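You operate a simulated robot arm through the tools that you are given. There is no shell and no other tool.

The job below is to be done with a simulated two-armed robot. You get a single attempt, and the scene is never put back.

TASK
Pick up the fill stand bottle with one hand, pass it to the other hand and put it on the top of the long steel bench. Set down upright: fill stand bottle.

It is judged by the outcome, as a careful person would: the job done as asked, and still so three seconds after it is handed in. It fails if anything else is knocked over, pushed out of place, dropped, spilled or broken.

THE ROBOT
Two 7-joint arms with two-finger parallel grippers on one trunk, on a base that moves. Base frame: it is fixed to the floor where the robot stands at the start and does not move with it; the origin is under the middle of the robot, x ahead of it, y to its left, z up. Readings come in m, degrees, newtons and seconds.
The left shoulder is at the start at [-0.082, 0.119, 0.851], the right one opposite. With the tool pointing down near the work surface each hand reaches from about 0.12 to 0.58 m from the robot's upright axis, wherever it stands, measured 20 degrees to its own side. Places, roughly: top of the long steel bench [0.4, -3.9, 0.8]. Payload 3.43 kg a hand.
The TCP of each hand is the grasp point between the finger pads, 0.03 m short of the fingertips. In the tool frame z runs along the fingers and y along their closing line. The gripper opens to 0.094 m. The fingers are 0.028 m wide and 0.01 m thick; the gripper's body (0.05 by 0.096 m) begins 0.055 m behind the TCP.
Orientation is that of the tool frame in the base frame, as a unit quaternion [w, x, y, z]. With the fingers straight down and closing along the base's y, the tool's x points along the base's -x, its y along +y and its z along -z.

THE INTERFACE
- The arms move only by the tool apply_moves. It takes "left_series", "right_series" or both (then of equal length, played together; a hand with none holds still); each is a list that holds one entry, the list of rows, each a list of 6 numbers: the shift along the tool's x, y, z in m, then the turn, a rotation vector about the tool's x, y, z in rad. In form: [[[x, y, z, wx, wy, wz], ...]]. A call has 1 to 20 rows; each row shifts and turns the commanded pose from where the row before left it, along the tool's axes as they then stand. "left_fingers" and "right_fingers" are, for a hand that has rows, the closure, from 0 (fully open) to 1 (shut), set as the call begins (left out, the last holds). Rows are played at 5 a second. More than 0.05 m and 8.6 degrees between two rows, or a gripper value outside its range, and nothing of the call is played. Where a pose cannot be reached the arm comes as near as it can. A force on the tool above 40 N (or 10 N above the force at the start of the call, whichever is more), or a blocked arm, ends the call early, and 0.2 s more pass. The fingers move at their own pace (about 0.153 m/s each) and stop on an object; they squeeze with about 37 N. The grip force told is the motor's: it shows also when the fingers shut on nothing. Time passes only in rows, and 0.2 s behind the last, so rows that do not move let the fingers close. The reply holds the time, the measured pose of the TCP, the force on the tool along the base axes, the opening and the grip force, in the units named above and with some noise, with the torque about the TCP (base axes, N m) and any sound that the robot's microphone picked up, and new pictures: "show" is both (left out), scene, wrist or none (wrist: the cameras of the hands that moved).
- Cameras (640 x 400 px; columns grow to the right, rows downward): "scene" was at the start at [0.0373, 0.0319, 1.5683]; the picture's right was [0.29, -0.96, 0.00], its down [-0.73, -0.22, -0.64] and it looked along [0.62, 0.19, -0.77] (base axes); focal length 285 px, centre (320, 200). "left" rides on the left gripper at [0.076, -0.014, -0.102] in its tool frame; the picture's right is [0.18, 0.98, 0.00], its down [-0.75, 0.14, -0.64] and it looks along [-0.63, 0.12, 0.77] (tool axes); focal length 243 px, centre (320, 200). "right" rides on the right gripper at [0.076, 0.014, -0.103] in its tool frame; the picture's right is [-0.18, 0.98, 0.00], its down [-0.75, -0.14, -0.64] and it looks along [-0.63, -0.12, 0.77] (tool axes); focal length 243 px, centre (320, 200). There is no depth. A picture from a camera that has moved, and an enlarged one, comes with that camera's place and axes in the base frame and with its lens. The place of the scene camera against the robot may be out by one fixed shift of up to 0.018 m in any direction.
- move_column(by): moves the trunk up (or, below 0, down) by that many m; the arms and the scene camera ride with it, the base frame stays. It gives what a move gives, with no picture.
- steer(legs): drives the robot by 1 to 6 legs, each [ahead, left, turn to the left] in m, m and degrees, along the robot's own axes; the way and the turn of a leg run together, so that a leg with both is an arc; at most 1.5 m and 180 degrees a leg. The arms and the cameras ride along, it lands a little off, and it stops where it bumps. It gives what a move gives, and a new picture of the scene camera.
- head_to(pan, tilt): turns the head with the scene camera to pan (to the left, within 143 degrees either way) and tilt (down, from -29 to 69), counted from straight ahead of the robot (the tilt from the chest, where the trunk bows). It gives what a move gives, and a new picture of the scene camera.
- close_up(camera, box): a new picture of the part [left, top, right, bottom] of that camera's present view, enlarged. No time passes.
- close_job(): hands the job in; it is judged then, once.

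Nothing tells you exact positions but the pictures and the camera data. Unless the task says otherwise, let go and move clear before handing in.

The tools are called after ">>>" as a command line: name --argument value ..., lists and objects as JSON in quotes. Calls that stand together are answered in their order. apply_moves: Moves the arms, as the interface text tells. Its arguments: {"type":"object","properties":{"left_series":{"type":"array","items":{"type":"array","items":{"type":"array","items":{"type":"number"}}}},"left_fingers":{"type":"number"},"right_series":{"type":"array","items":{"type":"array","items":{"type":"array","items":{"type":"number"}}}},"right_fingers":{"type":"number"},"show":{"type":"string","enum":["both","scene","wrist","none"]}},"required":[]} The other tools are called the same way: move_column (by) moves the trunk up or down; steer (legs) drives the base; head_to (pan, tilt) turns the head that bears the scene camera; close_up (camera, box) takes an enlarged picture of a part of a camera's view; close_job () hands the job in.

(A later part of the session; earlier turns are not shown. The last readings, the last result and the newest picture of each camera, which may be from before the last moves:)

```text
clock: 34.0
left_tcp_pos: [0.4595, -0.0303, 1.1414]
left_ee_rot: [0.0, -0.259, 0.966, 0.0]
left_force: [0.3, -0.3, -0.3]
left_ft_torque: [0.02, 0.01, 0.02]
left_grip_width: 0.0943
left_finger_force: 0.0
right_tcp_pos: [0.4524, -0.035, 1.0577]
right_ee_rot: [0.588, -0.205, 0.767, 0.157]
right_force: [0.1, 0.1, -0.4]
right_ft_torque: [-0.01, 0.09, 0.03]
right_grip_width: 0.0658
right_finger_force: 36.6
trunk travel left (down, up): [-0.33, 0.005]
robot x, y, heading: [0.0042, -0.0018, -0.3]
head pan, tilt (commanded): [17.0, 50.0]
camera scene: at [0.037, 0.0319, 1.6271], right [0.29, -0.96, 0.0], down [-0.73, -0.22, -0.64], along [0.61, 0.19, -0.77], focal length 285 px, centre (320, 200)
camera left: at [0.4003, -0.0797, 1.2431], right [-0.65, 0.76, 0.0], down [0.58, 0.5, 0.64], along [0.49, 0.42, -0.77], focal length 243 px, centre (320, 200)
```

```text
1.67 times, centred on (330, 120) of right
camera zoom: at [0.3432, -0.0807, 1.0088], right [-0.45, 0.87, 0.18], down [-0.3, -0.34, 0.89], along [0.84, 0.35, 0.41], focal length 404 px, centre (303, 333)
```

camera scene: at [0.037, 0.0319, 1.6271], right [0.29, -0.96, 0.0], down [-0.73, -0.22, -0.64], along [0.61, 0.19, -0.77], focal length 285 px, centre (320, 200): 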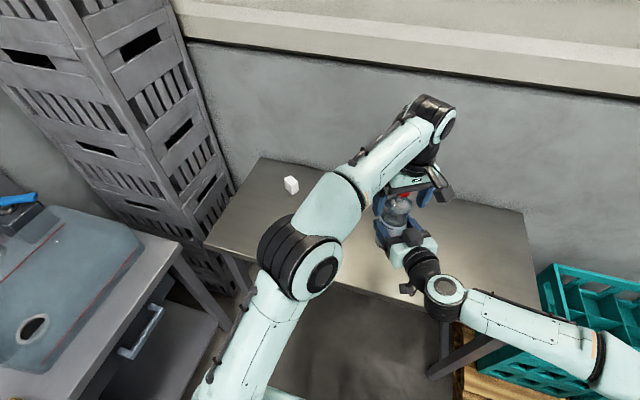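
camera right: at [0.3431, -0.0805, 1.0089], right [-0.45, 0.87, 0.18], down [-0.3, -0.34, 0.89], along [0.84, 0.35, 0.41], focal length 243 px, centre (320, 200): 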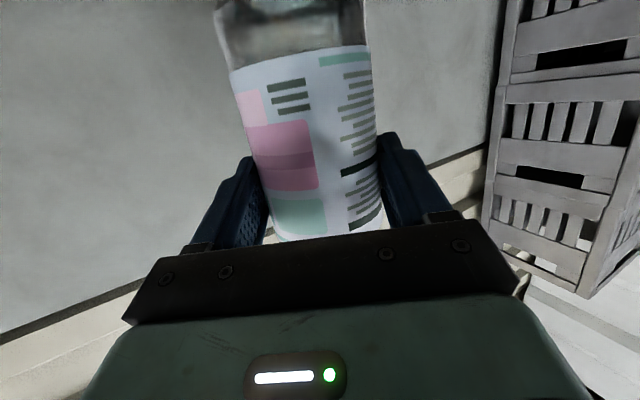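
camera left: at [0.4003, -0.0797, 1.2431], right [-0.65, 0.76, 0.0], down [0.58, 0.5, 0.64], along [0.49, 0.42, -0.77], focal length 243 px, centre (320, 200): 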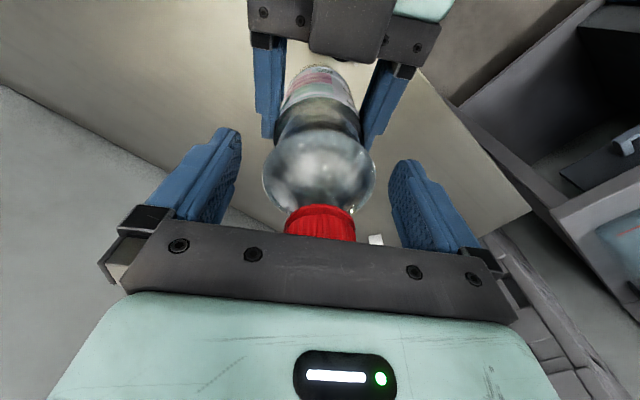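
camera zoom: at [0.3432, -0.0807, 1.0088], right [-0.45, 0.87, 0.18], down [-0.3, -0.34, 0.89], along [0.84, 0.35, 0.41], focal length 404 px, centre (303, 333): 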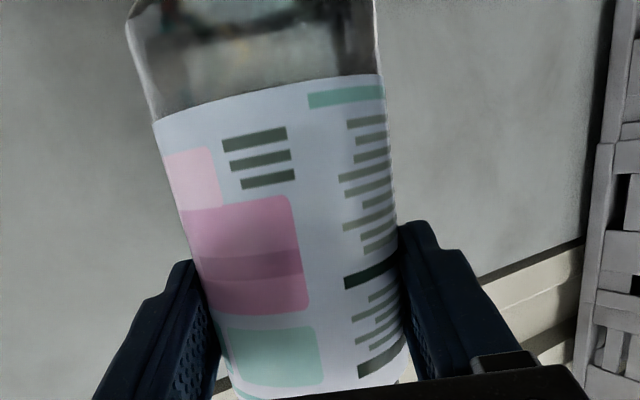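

The bottle hasn't moved in either view, but the right hand reads almost no weight, so I'll wait a moment, raise the left hand slightly and read again.

>>> apply_moves --left_series '[[[0, 0, -0.006, 0, 0, 0], [0, 0, -0.006, 0, 0, 0], [0, 0, 0, 0, 0, 0]]]' --right_series '[[[0, 0, 0, 0, 0, 0], [0, 0, 0, 0, 0, 0], [0, 0, 0, 0, 0, 0]]]' --left_fingers 0 --right_fingers 1 --show "both"

>>> close_up --camera "left" --box '[200, 40, 440, 250]'

>>> close_up --camera "scene" --box '[350, 160, 470, 300]'

```text
clock: 34.8
left_tcp_pos: [0.4601, -0.0305, 1.1529]
left_ee_rot: [0.0, -0.259, 0.966, 0.0]
left_force: [-1.1, 0.1, -0.5]
left_ft_torque: [0.0, 0.0, 0.01]
left_grip_width: 0.0941
left_finger_force: 0.1
right_tcp_pos: [0.4529, -0.035, 1.0573]
right_ee_rot: [0.588, -0.205, 0.766, 0.158]
right_force: [0.1, -0.1, -0.1]
right_ft_torque: [-0.08, 0.09, -0.02]
right_grip_width: 0.066
right_finger_force: 36.9
trunk travel left (down, up): [-0.33, 0.005]
robot x, y, heading: [0.0008, 0.0011, -0.2]
head pan, tilt (commanded): [17.0, 50.0]
camera scene: at [0.037, 0.0319, 1.6271], right [0.29, -0.96, 0.0], down [-0.73, -0.22, -0.64], along [0.61, 0.19, -0.77], focal length 285 px, centre (320, 200)
camera right: at [0.3432, -0.0807, 1.0088], right [-0.45, 0.87, 0.18], down [-0.3, -0.34, 0.89], along [0.84, 0.35, 0.41], focal length 243 px, centre (320, 200)
camera left: at [0.3995, -0.0804, 1.2544], right [-0.65, 0.76, 0.0], down [0.58, 0.5, 0.64], along [0.49, 0.42, -0.77], focal length 243 px, centre (320, 200)
```

scene: 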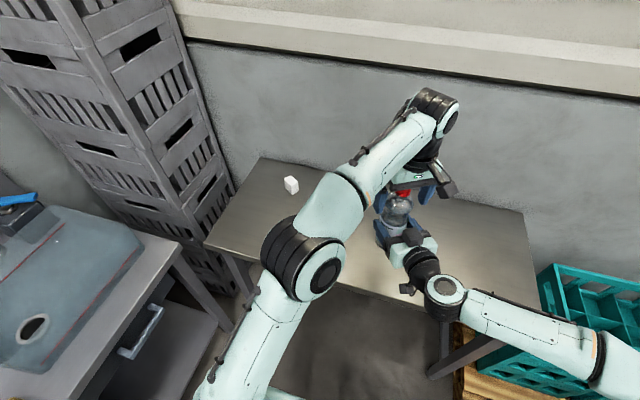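
right: 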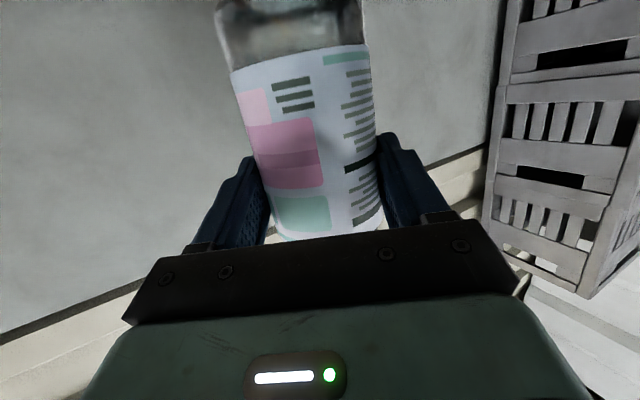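
left: 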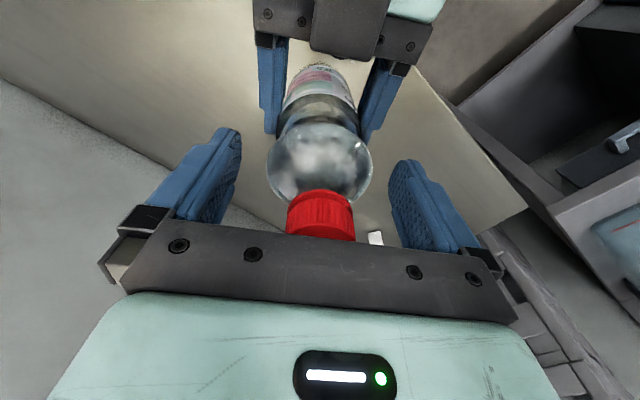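

```text
1.90 times, centred on (320, 145) of left
camera zoom: at [0.3995, -0.0804, 1.2544], right [-0.65, 0.76, 0.0], down [0.58, 0.5, 0.64], along [0.49, 0.42, -0.77], focal length 462 px, centre (320, 305)
```

zoom: 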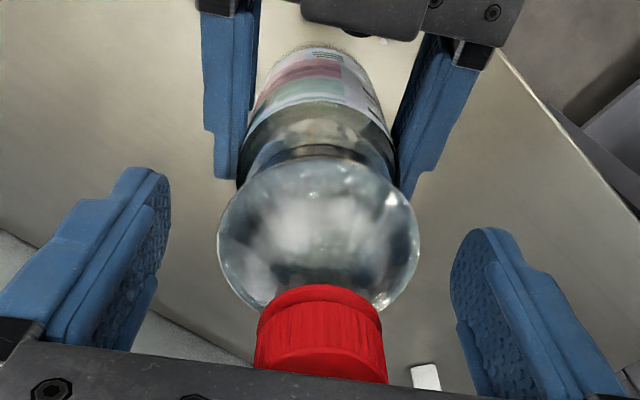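

```text
2.86 times, centred on (410, 230) of scene
camera zoom: at [0.037, 0.0319, 1.6271], right [0.29, -0.96, 0.0], down [-0.73, -0.22, -0.64], along [0.61, 0.19, -0.77], focal length 813 px, centre (63, 114)
```

zoom: 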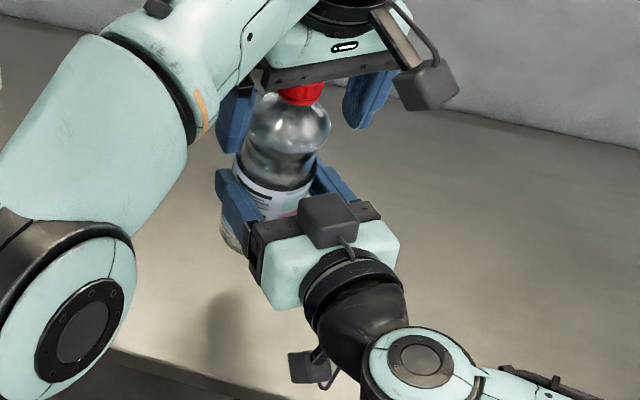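

The bottle stays steady in the right hand. I'll raise the left hand a bit further, watching its reach limit.

>>> apply_moves --left_series '[[[0, 0, -0.01, 0, 0, 0], [0, 0, -0.01, 0, 0, 0], [0, 0, 0, 0, 0, 0]]]' --left_fingers 0 --show "wrist"

```text
clock: 35.6
left_tcp_pos: [0.4604, -0.0303, 1.1719]
left_ee_rot: [0.0, -0.259, 0.966, 0.0]
left_force: [0.4, 0.1, -0.1]
left_ft_torque: [0.0, 0.01, 0.03]
left_grip_width: 0.0936
left_finger_force: 0.0
right_tcp_pos: [0.4523, -0.0341, 1.0557]
right_ee_rot: [0.588, -0.205, 0.767, 0.157]
right_force: [-0.4, -1.2, -0.8]
right_ft_torque: [-0.08, 0.07, 0.06]
right_grip_width: 0.0637
right_finger_force: 37.0
trunk travel left (down, up): [-0.33, 0.005]
robot x, y, heading: [-0.0001, -0.0003, -0.2]
head pan, tilt (commanded): [17.0, 50.0]
camera left: at [0.4004, -0.0796, 1.2738], right [-0.65, 0.76, 0.0], down [0.58, 0.5, 0.64], along [0.49, 0.42, -0.77], focal length 243 px, centre (320, 200)
```

left: 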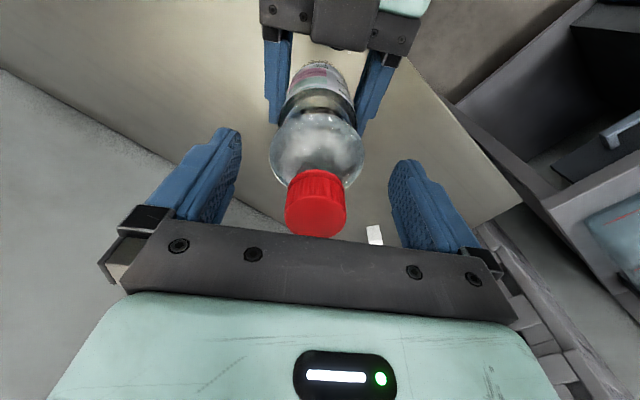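

The right grip width is creeping down (0.0675 to 0.0637 m), so I must check whether the bottle is slipping in the right hand.

>>> close_up --camera "right" --box '[180, 0, 480, 240]'

>>> close_up --camera "scene" --box '[350, 160, 470, 300]'

>>> close_up --camera "left" --box '[200, 20, 440, 250]'

```text
1.67 times, centred on (330, 120) of right
camera zoom: at [0.3432, -0.0806, 1.0088], right [-0.45, 0.87, 0.18], down [-0.3, -0.34, 0.89], along [0.84, 0.35, 0.41], focal length 404 px, centre (303, 333)
```

zoom: 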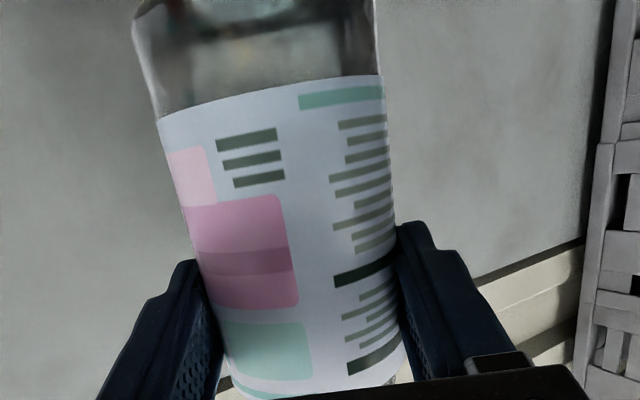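

```text
2.86 times, centred on (410, 230) of scene
camera zoom: at [0.0369, 0.0319, 1.6271], right [0.29, -0.96, 0.0], down [-0.73, -0.22, -0.64], along [0.61, 0.19, -0.77], focal length 813 px, centre (63, 114)
```

zoom: 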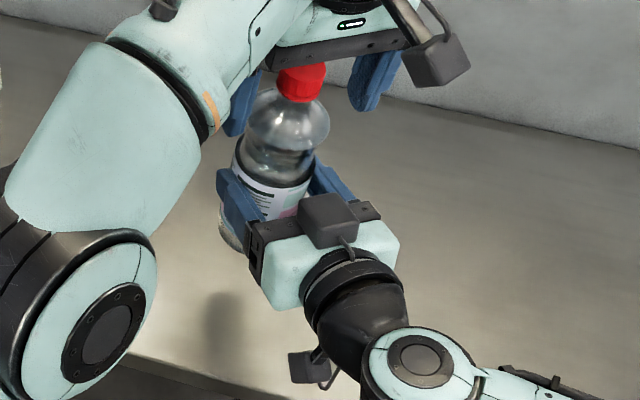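

```text
1.74 times, centred on (320, 135) of left
camera zoom: at [0.4004, -0.0796, 1.2738], right [-0.65, 0.76, 0.0], down [0.58, 0.5, 0.64], along [0.49, 0.42, -0.77], focal length 422 px, centre (320, 313)
```

zoom: 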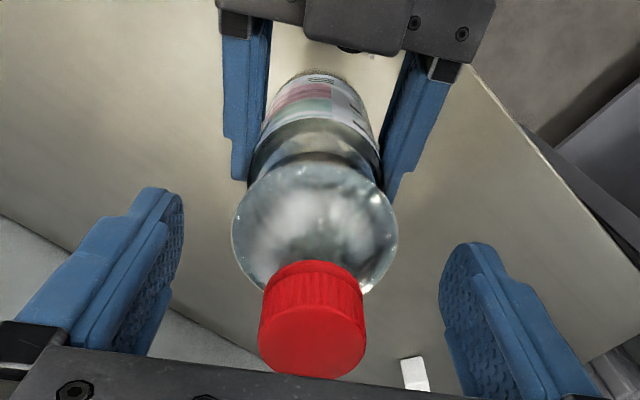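

The bottle is creeping outward in the right fingers and turning slowly: it sits too near the fingertips there. I'll bring the left hand straight back down and re-grip the bulge so the right hand can take a deeper hold.

>>> apply_moves --left_series '[[[-0.003, -0.002, 0.031, 0, 0, 0]]]' --left_fingers 0 --show "none"

>>> apply_moves --left_series '[[[0, 0, 0, 0, 0, 0], [0, 0, 0, 0, 0, 0], [0, 0, 0, 0, 0, 0]]]' --left_fingers 1 --show "both"

>>> close_up --camera "right" --box '[180, 0, 480, 240]'

```text
clock: 36.0
left_tcp_pos: [0.4653, -0.0317, 1.1411]
left_ee_rot: [0.0, -0.258, 0.966, 0.0]
left_force: [-0.2, 0.1, 0.3]
left_ft_torque: [-0.04, -0.03, 0.04]
left_grip_width: 0.0939
left_finger_force: 0.0
right_tcp_pos: [0.4524, -0.0344, 1.0564]
right_ee_rot: [0.588, -0.205, 0.766, 0.157]
right_force: [0.1, -0.3, -0.4]
right_ft_torque: [-0.03, 0.1, 0.0]
right_grip_width: 0.0637
right_finger_force: 37.0
trunk travel left (down, up): [-0.33, 0.005]
robot x, y, heading: [-0.0003, 0.0014, 0.0]
head pan, tilt (commanded): [17.0, 50.0]
```

```text
clock: 36.8
left_tcp_pos: [0.4656, -0.0302, 1.1404]
left_ee_rot: [-0.001, -0.26, 0.966, 0.001]
left_force: [-4.4, 10.4, -1.0]
left_ft_torque: [0.18, 0.08, 0.03]
left_grip_width: 0.0635
left_finger_force: 36.7
right_tcp_pos: [0.454, -0.0366, 1.0567]
right_ee_rot: [0.588, -0.204, 0.767, 0.157]
right_force: [5.6, -10.1, -0.8]
right_ft_torque: [0.7, 0.46, -0.18]
right_grip_width: 0.0636
right_finger_force: 36.9
trunk travel left (down, up): [-0.33, 0.005]
robot x, y, heading: [-0.001, 0.0012, -0.0]
head pan, tilt (commanded): [17.0, 50.0]
camera scene: at [0.037, 0.0319, 1.6271], right [0.29, -0.96, 0.0], down [-0.73, -0.22, -0.64], along [0.61, 0.19, -0.77], focal length 285 px, centre (320, 200)
camera left: at [0.4052, -0.08, 1.2428], right [-0.65, 0.76, 0.0], down [0.58, 0.5, 0.64], along [0.49, 0.42, -0.77], focal length 243 px, centre (320, 200)
```

scene: 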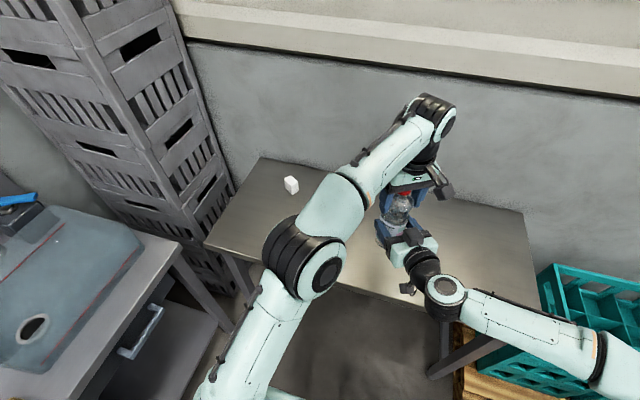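
left: 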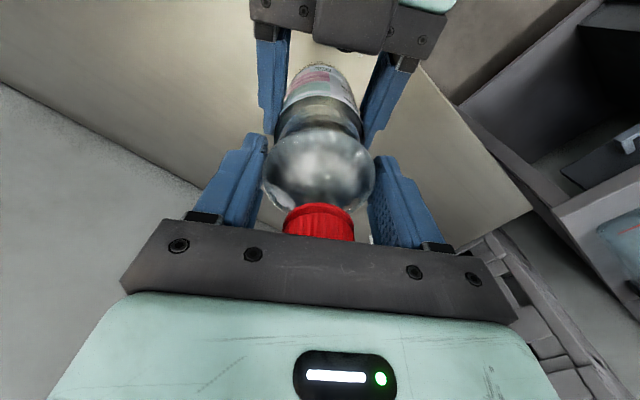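

```text
1.67 times, centred on (330, 120) of right
camera zoom: at [0.3439, -0.0814, 1.0088], right [-0.45, 0.88, 0.18], down [-0.3, -0.33, 0.89], along [0.84, 0.35, 0.41], focal length 404 px, centre (303, 333)
```

zoom: 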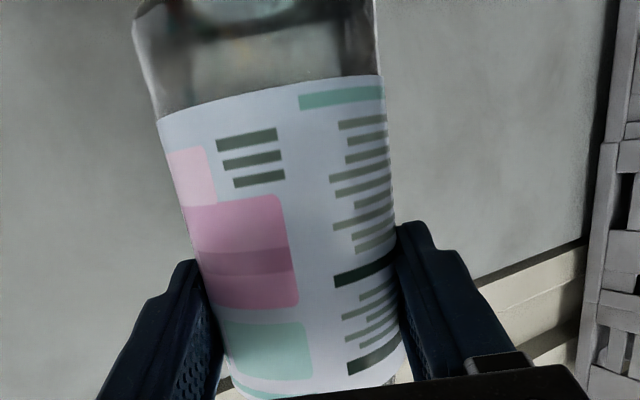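

The right grip width has now been steady at 0.0636 m for over a second and the label no longer moves, so the bottle had turned and seated flat between the right pads rather than slipping out. I'll open the left hand again and watch for a full second.

>>> apply_moves --left_series '[[[0, 0, 0, 0, 0, 0], [0, 0, 0, 0, 0, 0], [0, 0, 0, 0, 0, 0], [0, 0, 0, 0, 0, 0]]]' --left_fingers 0 --show "both"

>>> close_up --camera "right" --box '[180, 0, 480, 240]'

```text
clock: 37.8
left_tcp_pos: [0.4645, -0.0301, 1.141]
left_ee_rot: [-0.001, -0.259, 0.966, 0.0]
left_force: [0.4, -0.1, -0.3]
left_ft_torque: [0.02, 0.02, -0.03]
left_grip_width: 0.094
left_finger_force: 0.1
right_tcp_pos: [0.4517, -0.0334, 1.0571]
right_ee_rot: [0.588, -0.206, 0.766, 0.158]
right_force: [-0.9, -0.2, 0.5]
right_ft_torque: [-0.01, 0.09, -0.02]
right_grip_width: 0.0632
right_finger_force: 36.8
trunk travel left (down, up): [-0.33, 0.005]
robot x, y, heading: [0.0023, 0.0009, 0.2]
head pan, tilt (commanded): [17.0, 50.0]
camera scene: at [0.037, 0.0319, 1.6271], right [0.29, -0.96, 0.0], down [-0.73, -0.22, -0.64], along [0.61, 0.19, -0.77], focal length 285 px, centre (320, 200)
camera left: at [0.405, -0.0807, 1.2431], right [-0.65, 0.76, 0.0], down [0.58, 0.5, 0.64], along [0.49, 0.42, -0.77], focal length 243 px, centre (320, 200)
```

scene: 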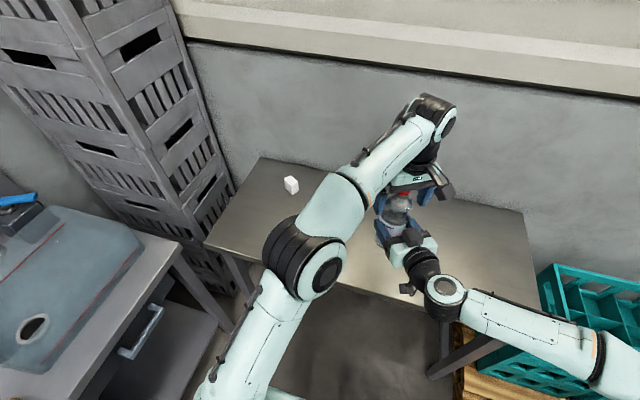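
left: 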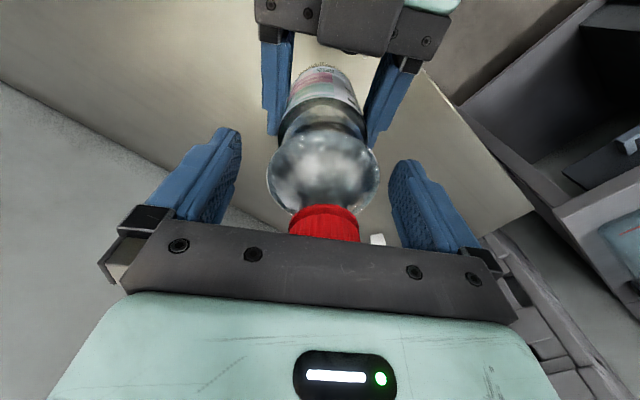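

```text
1.67 times, centred on (330, 120) of right
camera zoom: at [0.3432, -0.0807, 1.0088], right [-0.45, 0.87, 0.18], down [-0.3, -0.34, 0.89], along [0.84, 0.35, 0.41], focal length 404 px, centre (303, 333)
```

zoom: 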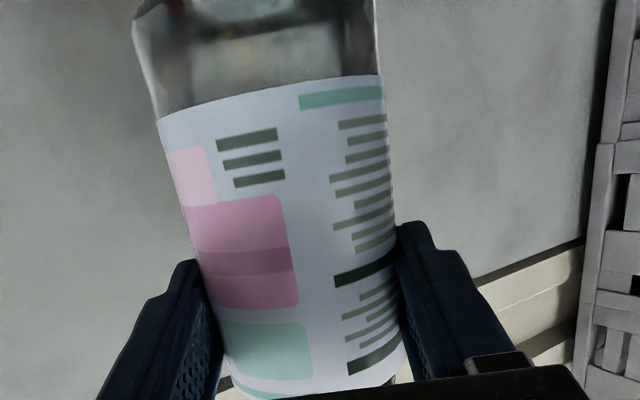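

The right grip is stable: same width and same view after a full second alone. I'll raise the left hand 3 cm and lower the right hand with the bottle 6 cm so the left fingers come clear of the cap.

>>> apply_moves --left_series '[[[0, 0, -0.01, 0, 0, 0], [0, 0, -0.01, 0, 0, 0], [0, 0, -0.01, 0, 0, 0], [0, 0, 0, 0, 0, 0], [0, 0, 0, 0, 0, 0], [0, 0, 0, 0, 0, 0], [0, 0, 0, 0, 0, 0], [0, 0, 0, 0, 0, 0], [0, 0, 0, 0, 0, 0]]]' --right_series '[[[0, 0, 0, 0, 0, 0], [0, 0, 0, 0, 0, 0], [0, 0, 0, 0, 0, 0], [0.0097, 0, 0.0026, 0, 0, 0], [0.0145, 0, 0.0039, 0, 0, 0], [0.0145, 0, 0.0039, 0, 0, 0], [0.0125, 0, 0.0033, 0, 0, 0], [0.0068, 0, 0.0018, 0, 0, 0], [0, 0, 0, 0, 0, 0]]]' --left_fingers 0 --right_fingers 1 --show "both"

>>> close_up --camera "scene" --box '[350, 160, 470, 300]'

```text
clock: 39.8
left_tcp_pos: [0.4638, -0.0313, 1.172]
left_ee_rot: [-0.001, -0.259, 0.966, 0.0]
left_force: [0.4, -0.4, 0.9]
left_ft_torque: [0.01, -0.02, 0.0]
left_grip_width: 0.0941
left_finger_force: 0.1
right_tcp_pos: [0.4525, -0.034, 0.9973]
right_ee_rot: [0.587, -0.207, 0.766, 0.159]
right_force: [1.1, 0.1, 0.6]
right_ft_torque: [-0.05, 0.08, 0.0]
right_grip_width: 0.0638
right_finger_force: 36.6
trunk travel left (down, up): [-0.33, 0.005]
robot x, y, heading: [0.0019, 0.0013, -0.1]
head pan, tilt (commanded): [17.0, 50.0]
camera scene: at [0.0369, 0.0319, 1.6271], right [0.29, -0.96, 0.0], down [-0.73, -0.22, -0.64], along [0.61, 0.19, -0.77], focal length 285 px, centre (320, 200)
camera right: at [0.3436, -0.0808, 0.9492], right [-0.45, 0.88, 0.18], down [-0.3, -0.34, 0.89], along [0.84, 0.35, 0.41], focal length 243 px, centre (320, 200)
camera left: at [0.4041, -0.0809, 1.2737], right [-0.65, 0.76, 0.0], down [0.58, 0.5, 0.64], along [0.49, 0.42, -0.77], focal length 243 px, centre (320, 200)
```

scene: 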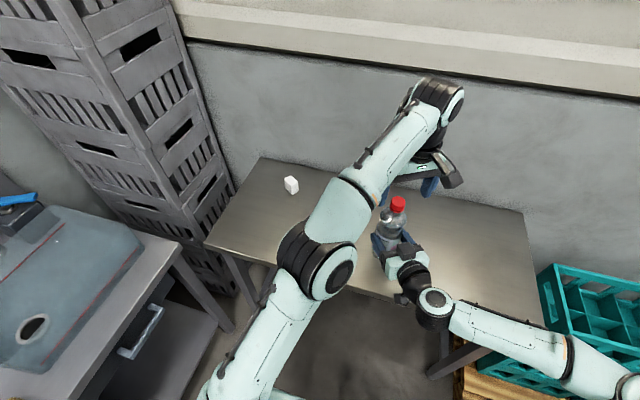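
right: 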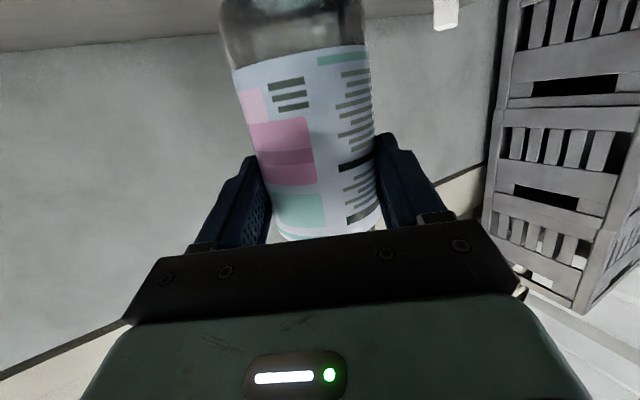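
left: 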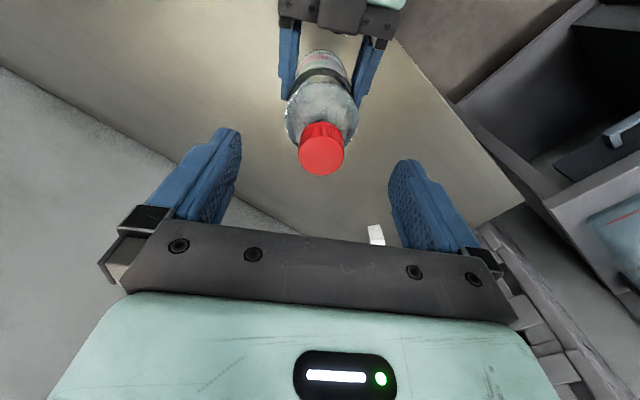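

```text
2.86 times, centred on (410, 230) of scene
camera zoom: at [0.0369, 0.0319, 1.6271], right [0.29, -0.96, 0.0], down [-0.73, -0.22, -0.64], along [0.61, 0.19, -0.77], focal length 813 px, centre (63, 114)
```

zoom: 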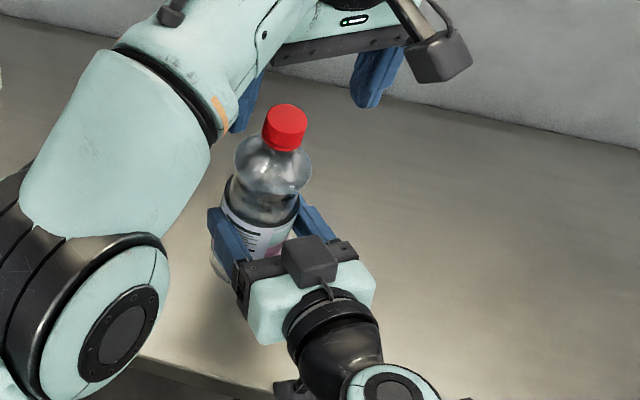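

The bottle moved down with the right hand and hangs upright; the left fingers are now about 1.5 cm above the cap. I'll lower the right hand another 2 cm and swing the left hand away to the left.

>>> apply_moves --right_series '[[[0.0097, 0, 0.0026, 0, 0, 0], [0.0097, 0, 0.0026, 0, 0, 0], [0, 0, 0, 0, 0, 0], [0, 0, 0, 0, 0, 0], [0, 0, 0, 0, 0, 0], [0, 0, 0, 0, 0, 0], [0, 0, 0, 0, 0, 0], [0, 0, 0, 0, 0, 0], [0, 0, 0, 0, 0, 0], [0, 0, 0, 0, 0, 0]]]' --left_series '[[[0, 0, 0, 0, 0, 0], [0, 0, 0, 0, 0, 0], [-0.0175, 0.0303, 0, 0, 0, 0], [-0.0175, 0.0303, 0, 0, 0, 0], [-0.0175, 0.0303, 0, 0, 0, 0], [-0.0175, 0.0303, 0, 0, 0, 0], [-0.0175, 0.0303, 0, 0, 0, 0], [-0.0175, 0.0303, 0, 0, 0, 0], [0.01, 0.0303, 0, 0, 0, 0.13], [0.01, 0.0303, 0, 0, 0, 0.13]]]' --left_fingers 0 --right_fingers 1 --show "both"

```text
clock: 42.0
left_tcp_pos: [0.417, 0.2235, 1.1717]
left_ee_rot: [0.0, -0.13, 0.991, 0.001]
left_force: [0.6, 0.5, 0.6]
left_ft_torque: [-0.02, 0.05, 0.0]
left_grip_width: 0.094
left_finger_force: 0.1
right_tcp_pos: [0.4523, -0.0323, 0.9775]
right_ee_rot: [0.588, -0.206, 0.766, 0.158]
right_force: [0.9, 0.0, 0.6]
right_ft_torque: [-0.05, 0.08, 0.02]
right_grip_width: 0.0633
right_finger_force: 36.7
trunk travel left (down, up): [-0.33, 0.005]
robot x, y, heading: [-0.0018, -0.0001, 0.2]
head pan, tilt (commanded): [17.0, 50.0]
camera scene: at [0.0362, 0.0327, 1.6271], right [0.29, -0.96, 0.0], down [-0.73, -0.22, -0.64], along [0.61, 0.19, -0.77], focal length 285 px, centre (320, 200)
camera right: at [0.3424, -0.0793, 0.9286], right [-0.45, 0.87, 0.18], down [-0.3, -0.33, 0.89], along [0.84, 0.35, 0.41], focal length 243 px, centre (320, 200)
camera left: at [0.3463, 0.1912, 1.274], right [-0.43, 0.9, 0.0], down [0.69, 0.33, 0.64], along [0.58, 0.28, -0.77], focal length 243 px, centre (320, 200)
```

scene: 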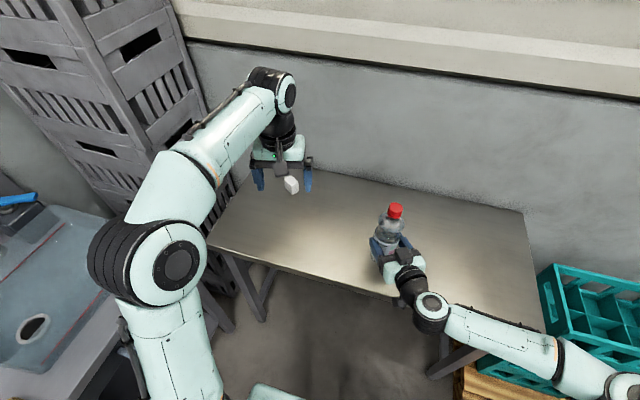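
right: 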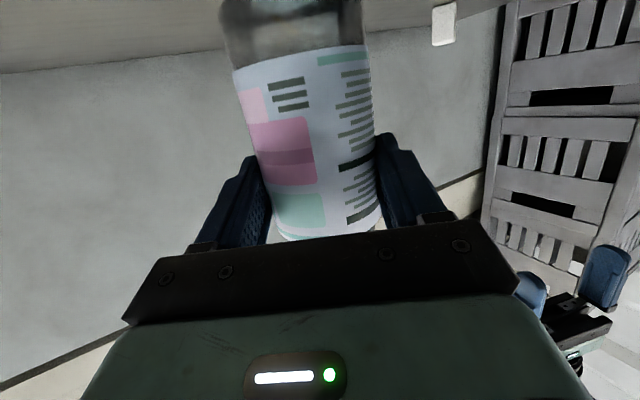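
left: 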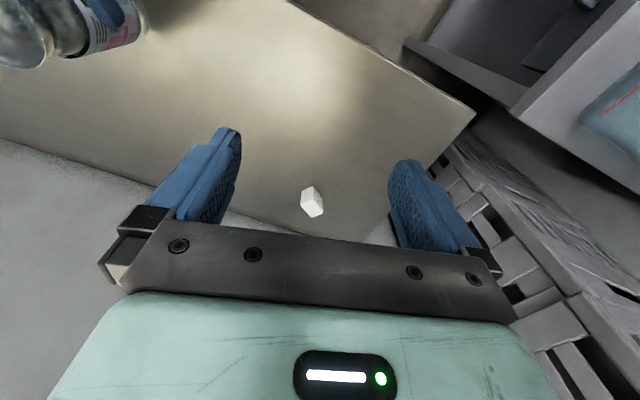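

The right hand alone holds the bottle, upright and steady. I'll raise it back up 8 cm and pull the left hand in, ready to drive.

>>> apply_moves --right_series '[[[-0.0097, 0, -0.0026, 0, 0, 0], [-0.0145, 0, -0.0039, 0, 0, 0], [-0.0145, 0, -0.0039, 0, 0, 0], [-0.0145, 0, -0.0039, 0, 0, 0], [-0.0145, 0, -0.0039, 0, 0, 0], [-0.0097, 0, -0.0026, 0, 0, 0], [0, 0, 0, 0, 0, 0]]]' --left_series '[[[0.02, 0.01, 0, 0, 0, 0.09], [0.02, 0.01, 0, 0, 0, 0.09], [0.02, 0.01, 0, 0, 0, 0.08], [0.02, 0.01, 0, 0, 0, 0], [0.02, 0.01, 0, 0, 0, 0], [0, 0, 0, 0, 0, 0], [0, 0, 0, 0, 0, 0]]]' --left_fingers 0 --right_fingers 1 --show "both"

>>> head_to --pan -30 --tilt 69

>>> head_to --pan -140 --tilt 50

```text
clock: 43.6
left_tcp_pos: [0.3149, 0.2635, 1.1715]
left_ee_rot: [0.001, -0.001, 1.0, 0.0]
left_force: [0.0, 0.6, -0.5]
left_ft_torque: [0.02, 0.02, -0.02]
left_grip_width: 0.0939
left_finger_force: 0.1
right_tcp_pos: [0.4508, -0.0328, 1.0565]
right_ee_rot: [0.588, -0.206, 0.766, 0.158]
right_force: [0.6, -0.3, -0.1]
right_ft_torque: [-0.03, 0.11, 0.01]
right_grip_width: 0.0636
right_finger_force: 37.1
trunk travel left (down, up): [-0.33, 0.005]
robot x, y, heading: [-0.0043, 0.0009, 0.3]
head pan, tilt (commanded): [17.0, 50.0]
camera scene: at [0.0369, 0.0319, 1.6271], right [0.29, -0.96, 0.0], down [-0.73, -0.22, -0.64], along [0.61, 0.19, -0.77], focal length 285 px, centre (320, 200)
camera right: at [0.3428, -0.0786, 1.0088], right [-0.45, 0.87, 0.18], down [-0.3, -0.34, 0.89], along [0.84, 0.35, 0.41], focal length 243 px, centre (320, 200)
camera left: at [0.237, 0.2498, 1.2728], right [-0.19, 0.98, 0.0], down [0.75, 0.14, 0.64], along [0.63, 0.12, -0.77], focal length 243 px, centre (320, 200)
```

scene: 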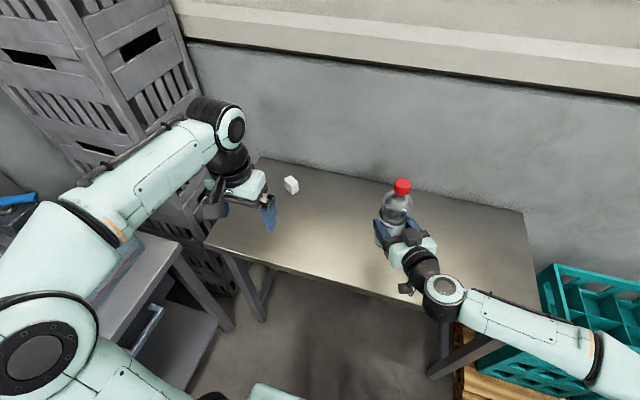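
right: 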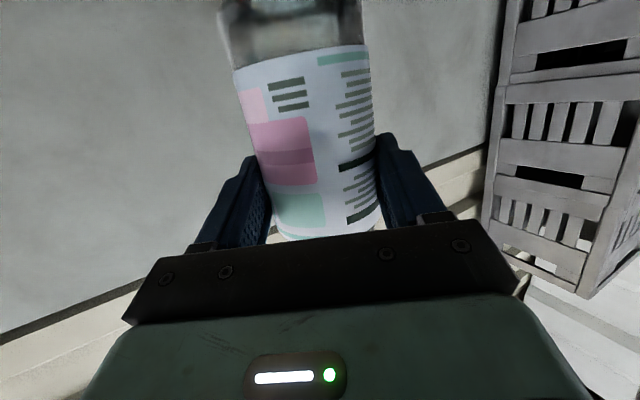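
left: 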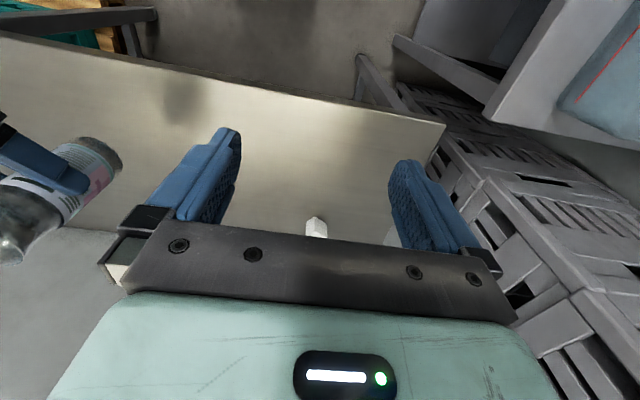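

```text
clock: 44.7
left_tcp_pos: [0.3137, 0.2635, 1.1707]
left_ee_rot: [0.001, -0.002, 1.0, 0.0]
left_force: [-0.3, 0.3, -0.6]
left_ft_torque: [-0.01, 0.01, 0.0]
left_grip_width: 0.0941
left_finger_force: 0.1
right_tcp_pos: [0.4508, -0.0317, 1.0559]
right_ee_rot: [0.588, -0.206, 0.766, 0.158]
right_force: [0.0, 0.2, -0.1]
right_ft_torque: [-0.02, 0.09, 0.01]
right_grip_width: 0.0634
right_finger_force: 37.2
trunk travel left (down, up): [-0.33, 0.005]
robot x, y, heading: [0.003, -0.0027, 0.1]
head pan, tilt (commanded): [-30.0, 68.8]
camera scene: at [0.0118, -0.0185, 1.6052], right [-0.5, -0.87, 0.0], down [-0.81, 0.47, -0.36], along [0.31, -0.18, -0.93], focal length 285 px, centre (320, 200)
```

scene: 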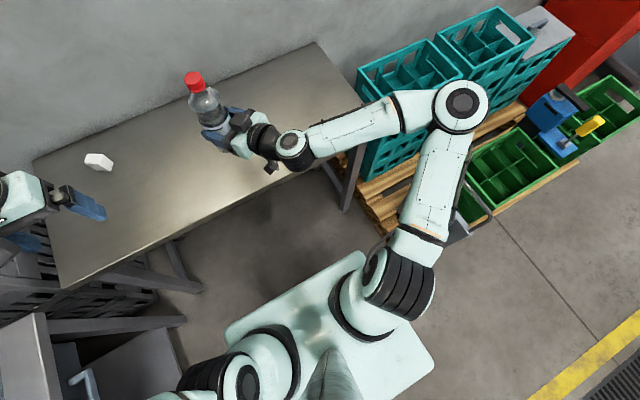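

```text
clock: 46.6
left_tcp_pos: [0.3142, 0.2634, 1.1707]
left_ee_rot: [0.0, -0.002, 1.0, 0.0]
left_force: [0.4, -0.3, 0.5]
left_ft_torque: [-0.02, 0.01, -0.01]
left_grip_width: 0.0939
left_finger_force: 0.0
right_tcp_pos: [0.4522, -0.0328, 1.0579]
right_ee_rot: [0.588, -0.205, 0.766, 0.157]
right_force: [0.0, -0.1, 0.0]
right_ft_torque: [-0.04, 0.06, -0.02]
right_grip_width: 0.0636
right_finger_force: 37.4
trunk travel left (down, up): [-0.33, 0.005]
robot x, y, heading: [0.0018, 0.0015, -0.2]
head pan, tilt (commanded): [-140.0, 50.0]
camera scene: at [-0.0956, -0.0402, 1.6271], right [-0.64, 0.77, 0.0], down [0.59, 0.49, -0.64], along [-0.49, -0.41, -0.77], focal length 285 px, centre (320, 200)
```

scene: 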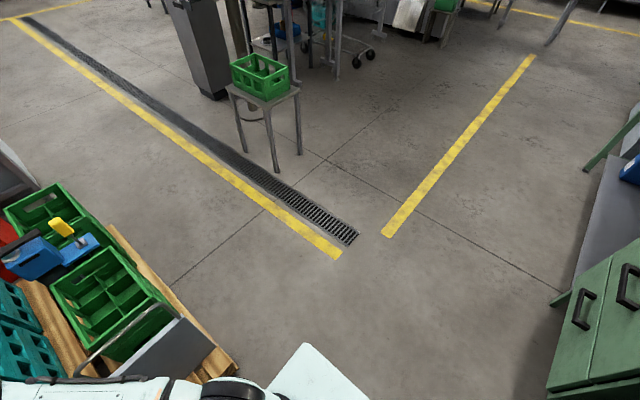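

The robot's base spans about x -0.4 to +0.15 and y ±0.33 around its axis. The aisle between the pallet (x about -0.03) and the crate stand (x about -1.14) is wide enough to slide along sideways, so I'll back off 0.52 m and then slide 1.3 m to the right.

>>> steer --legs '[[-0.52, 0, 0]]'

>>> head_to --pan -70 --tilt 40

```text
clock: 49.7
left_tcp_pos: [-0.2161, 0.2627, 1.1711]
left_ee_rot: [0.0, 0.001, 1.0, 0.0]
left_force: [-0.8, 0.1, 0.1]
left_ft_torque: [-0.02, -0.03, 0.0]
left_grip_width: 0.0942
left_finger_force: 0.0
right_tcp_pos: [-0.082, -0.0351, 1.0574]
right_ee_rot: [0.588, -0.203, 0.767, 0.155]
right_force: [0.2, 0.1, 0.4]
right_ft_torque: [-0.08, 0.07, 0.01]
right_grip_width: 0.0635
right_finger_force: 36.9
trunk travel left (down, up): [-0.33, 0.005]
robot x, y, heading: [-0.5351, 0.0009, -0.3]
head pan, tilt (commanded): [-140.0, 50.0]
camera scene: at [-0.629, -0.0373, 1.6273], right [-0.64, 0.77, 0.0], down [0.59, 0.49, -0.64], along [-0.5, -0.41, -0.77], focal length 285 px, centre (320, 200)
```

scene: 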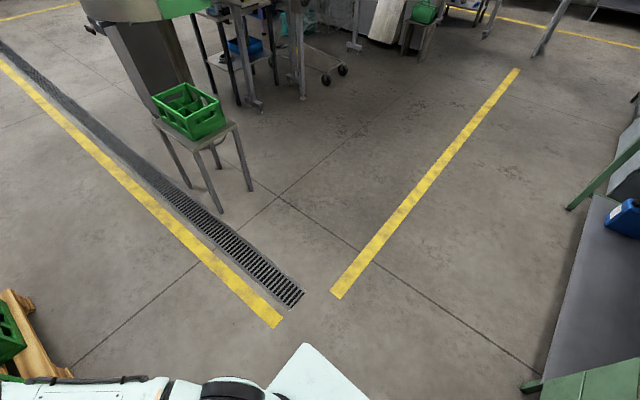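

```text
clock: 51.1
left_tcp_pos: [-0.2163, 0.2624, 1.1713]
left_ee_rot: [-0.001, 0.002, 1.0, -0.001]
left_force: [0.1, -0.1, -0.4]
left_ft_torque: [0.03, -0.02, 0.0]
left_grip_width: 0.094
left_finger_force: 0.1
right_tcp_pos: [-0.0822, -0.0346, 1.0564]
right_ee_rot: [0.588, -0.202, 0.767, 0.155]
right_force: [0.1, 0.2, 0.2]
right_ft_torque: [-0.04, 0.07, 0.0]
right_grip_width: 0.0634
right_finger_force: 37.6
trunk travel left (down, up): [-0.33, 0.005]
robot x, y, heading: [-0.5346, 0.0034, -0.3]
head pan, tilt (commanded): [-70.0, 40.0]
camera scene: at [-0.5414, -0.0684, 1.6413], right [-0.94, -0.33, 0.0], down [-0.22, 0.61, -0.77], along [0.26, -0.72, -0.64], focal length 285 px, centre (320, 200)
```

scene: 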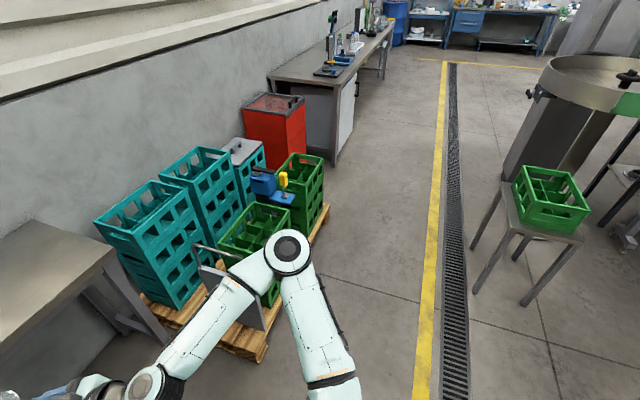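

The robot is at (-0.535, 0.00) with the bottle still held at 0.0634 m. I'll enlarge the bench top to choose the spot, then slide right.

>>> close_up --camera "scene" --box '[250, 0, 430, 110]'

>>> steer --legs '[[0, -1.3, 0]]'

```text
3.56 times, centred on (340, 55) of scene
camera zoom: at [-0.5414, -0.0684, 1.6413], right [-0.94, -0.33, 0.0], down [-0.22, 0.61, -0.77], along [0.26, -0.72, -0.64], focal length 1012 px, centre (249, 716)
```

zoom: 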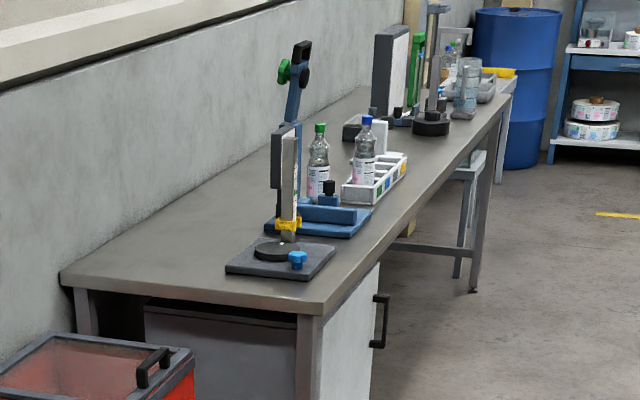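

```text
clock: 62.5
left_tcp_pos: [-0.2448, -1.0204, 1.171]
left_ee_rot: [0.001, 0.028, 1.0, 0.001]
left_force: [0.0, 0.6, 0.9]
left_ft_torque: [0.0, -0.01, 0.01]
left_grip_width: 0.0941
left_finger_force: 0.1
right_tcp_pos: [-0.1264, -1.325, 1.0574]
right_ee_rot: [0.593, -0.182, 0.772, 0.14]
right_force: [0.8, 0.1, 0.5]
right_ft_torque: [-0.03, 0.13, 0.01]
right_grip_width: 0.0633
right_finger_force: 36.9
trunk travel left (down, up): [-0.33, 0.005]
robot x, y, heading: [-0.5732, -1.2668, -3.3]
head pan, tilt (commanded): [-70.0, 40.0]
camera scene: at [-0.5873, -1.3352, 1.6413], right [-0.96, -0.29, 0.0], down [-0.18, 0.62, -0.77], along [0.22, -0.73, -0.64], focal length 285 px, centre (320, 200)
```

scene: 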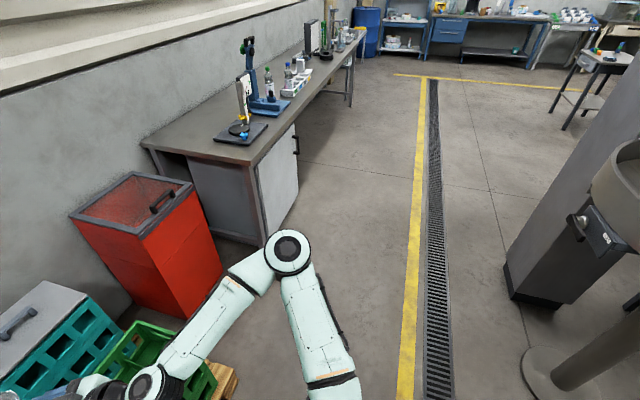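

The robot is at (-0.573, -1.267), turned 3.3° right, with the bottle still firm. I'll look closer at the bench to pick a free spot near the front edge.

>>> close_up --camera "scene" --box '[130, 10, 390, 180]'

>>> close_up --camera "scene" --box '[260, 15, 380, 105]'

```text
2.35 times, centred on (260, 95) of scene
camera zoom: at [-0.5873, -1.3352, 1.6413], right [-0.96, -0.29, 0.0], down [-0.18, 0.62, -0.77], along [0.22, -0.73, -0.64], focal length 670 px, centre (461, 447)
```

zoom: 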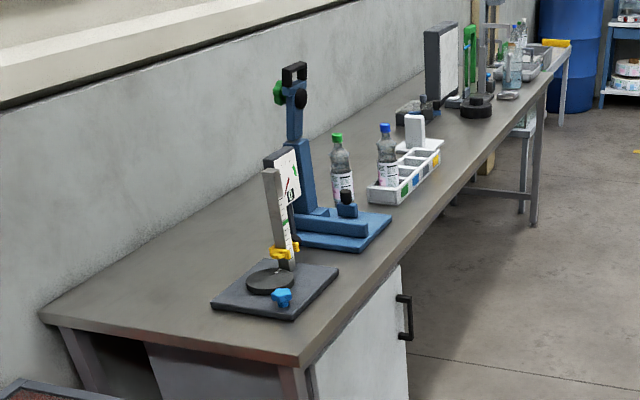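

```text
4.44 times, centred on (320, 60) of scene
camera zoom: at [-0.5873, -1.3352, 1.6413], right [-0.96, -0.29, 0.0], down [-0.18, 0.62, -0.77], along [0.22, -0.73, -0.64], focal length 1265 px, centre (320, 822)
```

zoom: 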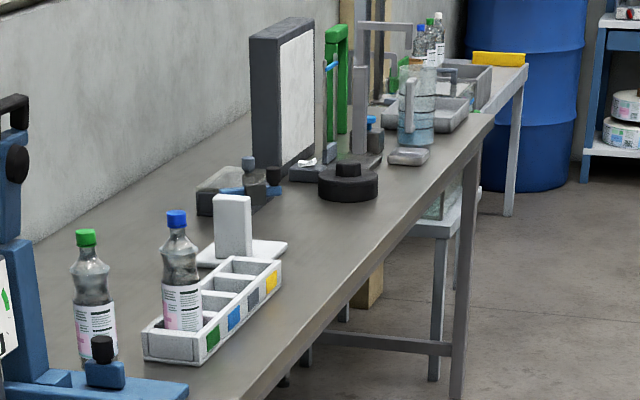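

The bench front edge is at about x 0.14 and there's a clear stretch near the front between the bottle tray (ending near y -3.95) and the round black stand (near y -4.65). I'll straighten the heading and keep sliding right toward it.

>>> steer --legs '[[0, 0, 3.3], [0.02, -1.45, 0]]'

```text
clock: 75.5
left_tcp_pos: [-0.2185, -2.397, 1.1698]
left_ee_rot: [0.0, -0.03, 1.0, -0.001]
left_force: [-0.3, 0.3, 0.1]
left_ft_torque: [0.0, -0.03, -0.01]
left_grip_width: 0.0942
left_finger_force: 0.1
right_tcp_pos: [-0.0636, -2.6841, 1.0559]
right_ee_rot: [0.584, -0.228, 0.759, 0.175]
right_force: [0.6, 0.2, 0.2]
right_ft_torque: [-0.06, 0.06, 0.05]
right_grip_width: 0.0634
right_finger_force: 36.8
trunk travel left (down, up): [-0.33, 0.005]
robot x, y, heading: [-0.5144, -2.6785, 3.4]
head pan, tilt (commanded): [-70.0, 40.0]
camera scene: at [-0.5197, -2.7485, 1.6413], right [-0.92, -0.4, 0.0], down [-0.25, 0.59, -0.77], along [0.3, -0.7, -0.64], focal length 285 px, centre (320, 200)
```

scene: 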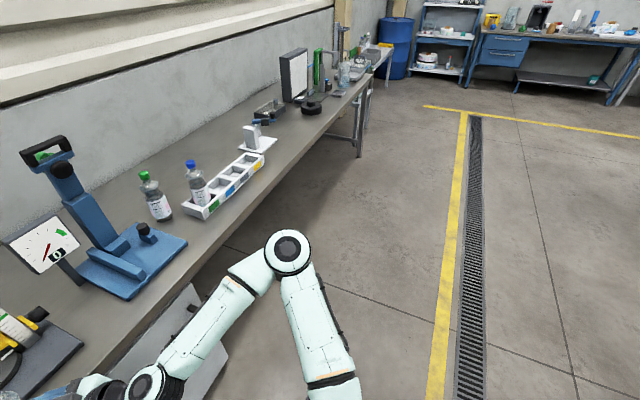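

>>> close_up --camera "scene" --box '[170, 40, 410, 230]'

```text
2.11 times, centred on (290, 135) of scene
camera zoom: at [-0.5197, -2.7485, 1.6413], right [-0.92, -0.4, 0.0], down [-0.25, 0.59, -0.77], along [0.3, -0.7, -0.64], focal length 599 px, centre (383, 337)
```

zoom: 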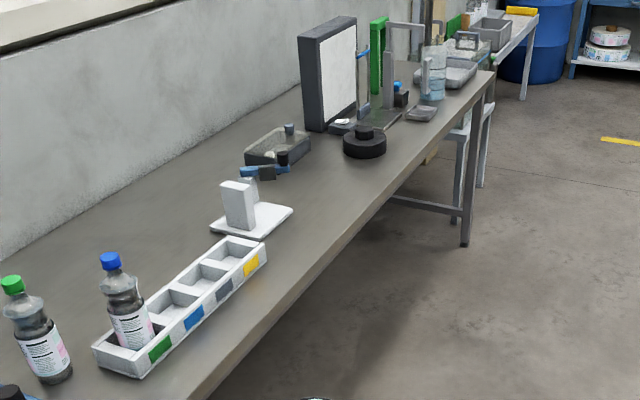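

The free stretch on the bench is about x 0.14–0.34, y -3.85 to -4.48; I'll aim for the bottle at about (0.225, -4.15), which keeps the low wrist camera out in front of the bench edge. Next I straighten and slide right once more, staying back from the bench.

>>> steer --legs '[[0, 0, -3.4], [-0.04, -1.45, 0]]'

>>> head_to --pan -10 --tilt 45

```text
clock: 88.5
left_tcp_pos: [-0.2357, -3.8303, 1.171]
left_ee_rot: [0.0, -0.008, 1.0, 0.0]
left_force: [0.4, 0.4, -0.2]
left_ft_torque: [0.0, 0.0, 0.0]
left_grip_width: 0.0939
left_finger_force: 0.1
right_tcp_pos: [-0.0965, -4.1249, 1.0566]
right_ee_rot: [0.587, -0.209, 0.766, 0.16]
right_force: [-1.1, 0.2, 0.4]
right_ft_torque: [-0.06, 0.06, 0.0]
right_grip_width: 0.0634
right_finger_force: 37.1
trunk travel left (down, up): [-0.33, 0.005]
robot x, y, heading: [-0.5476, -4.0973, 0.6]
head pan, tilt (commanded): [-70.0, 40.0]
camera scene: at [-0.5553, -4.1679, 1.6413], right [-0.94, -0.35, 0.0], down [-0.23, 0.6, -0.77], along [0.27, -0.72, -0.64], focal length 285 px, centre (320, 200)
```

scene: 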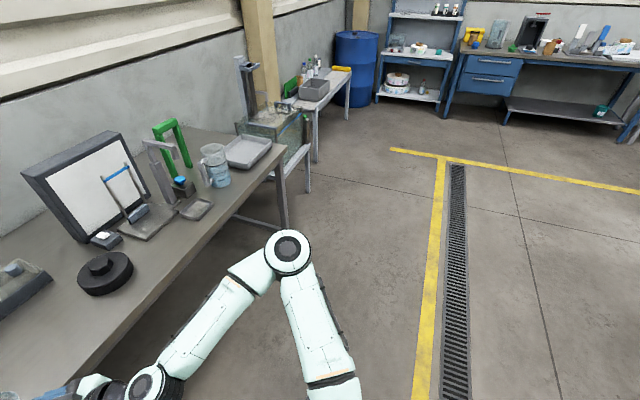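

```text
clock: 89.8
left_tcp_pos: [-0.2369, -3.831, 1.1713]
left_ee_rot: [0.001, -0.007, 1.0, 0.0]
left_force: [-0.4, 0.1, 0.3]
left_ft_torque: [0.0, 0.01, -0.04]
left_grip_width: 0.0941
left_finger_force: 0.0
right_tcp_pos: [-0.0963, -4.126, 1.056]
right_ee_rot: [0.587, -0.209, 0.765, 0.16]
right_force: [-0.3, -0.4, 0.3]
right_ft_torque: [-0.05, 0.06, 0.02]
right_grip_width: 0.0635
right_finger_force: 36.5
trunk travel left (down, up): [-0.33, 0.005]
robot x, y, heading: [-0.5481, -4.0979, 0.9]
head pan, tilt (commanded): [-10.0, 45.0]
camera scene: at [-0.505, -4.1017, 1.634], right [-0.16, -0.99, 0.0], down [-0.7, 0.12, -0.71], along [0.7, -0.12, -0.71], focal length 285 px, centre (320, 200)
```

scene: 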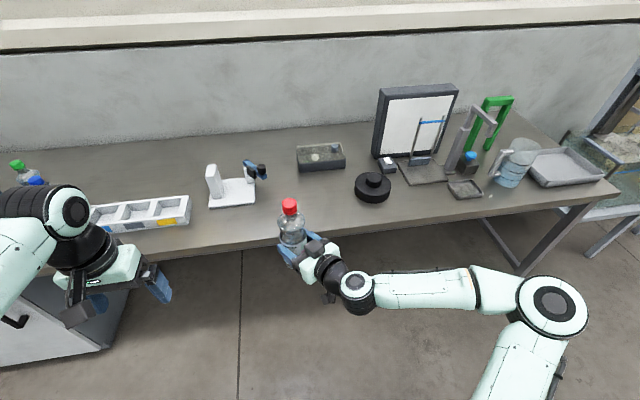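

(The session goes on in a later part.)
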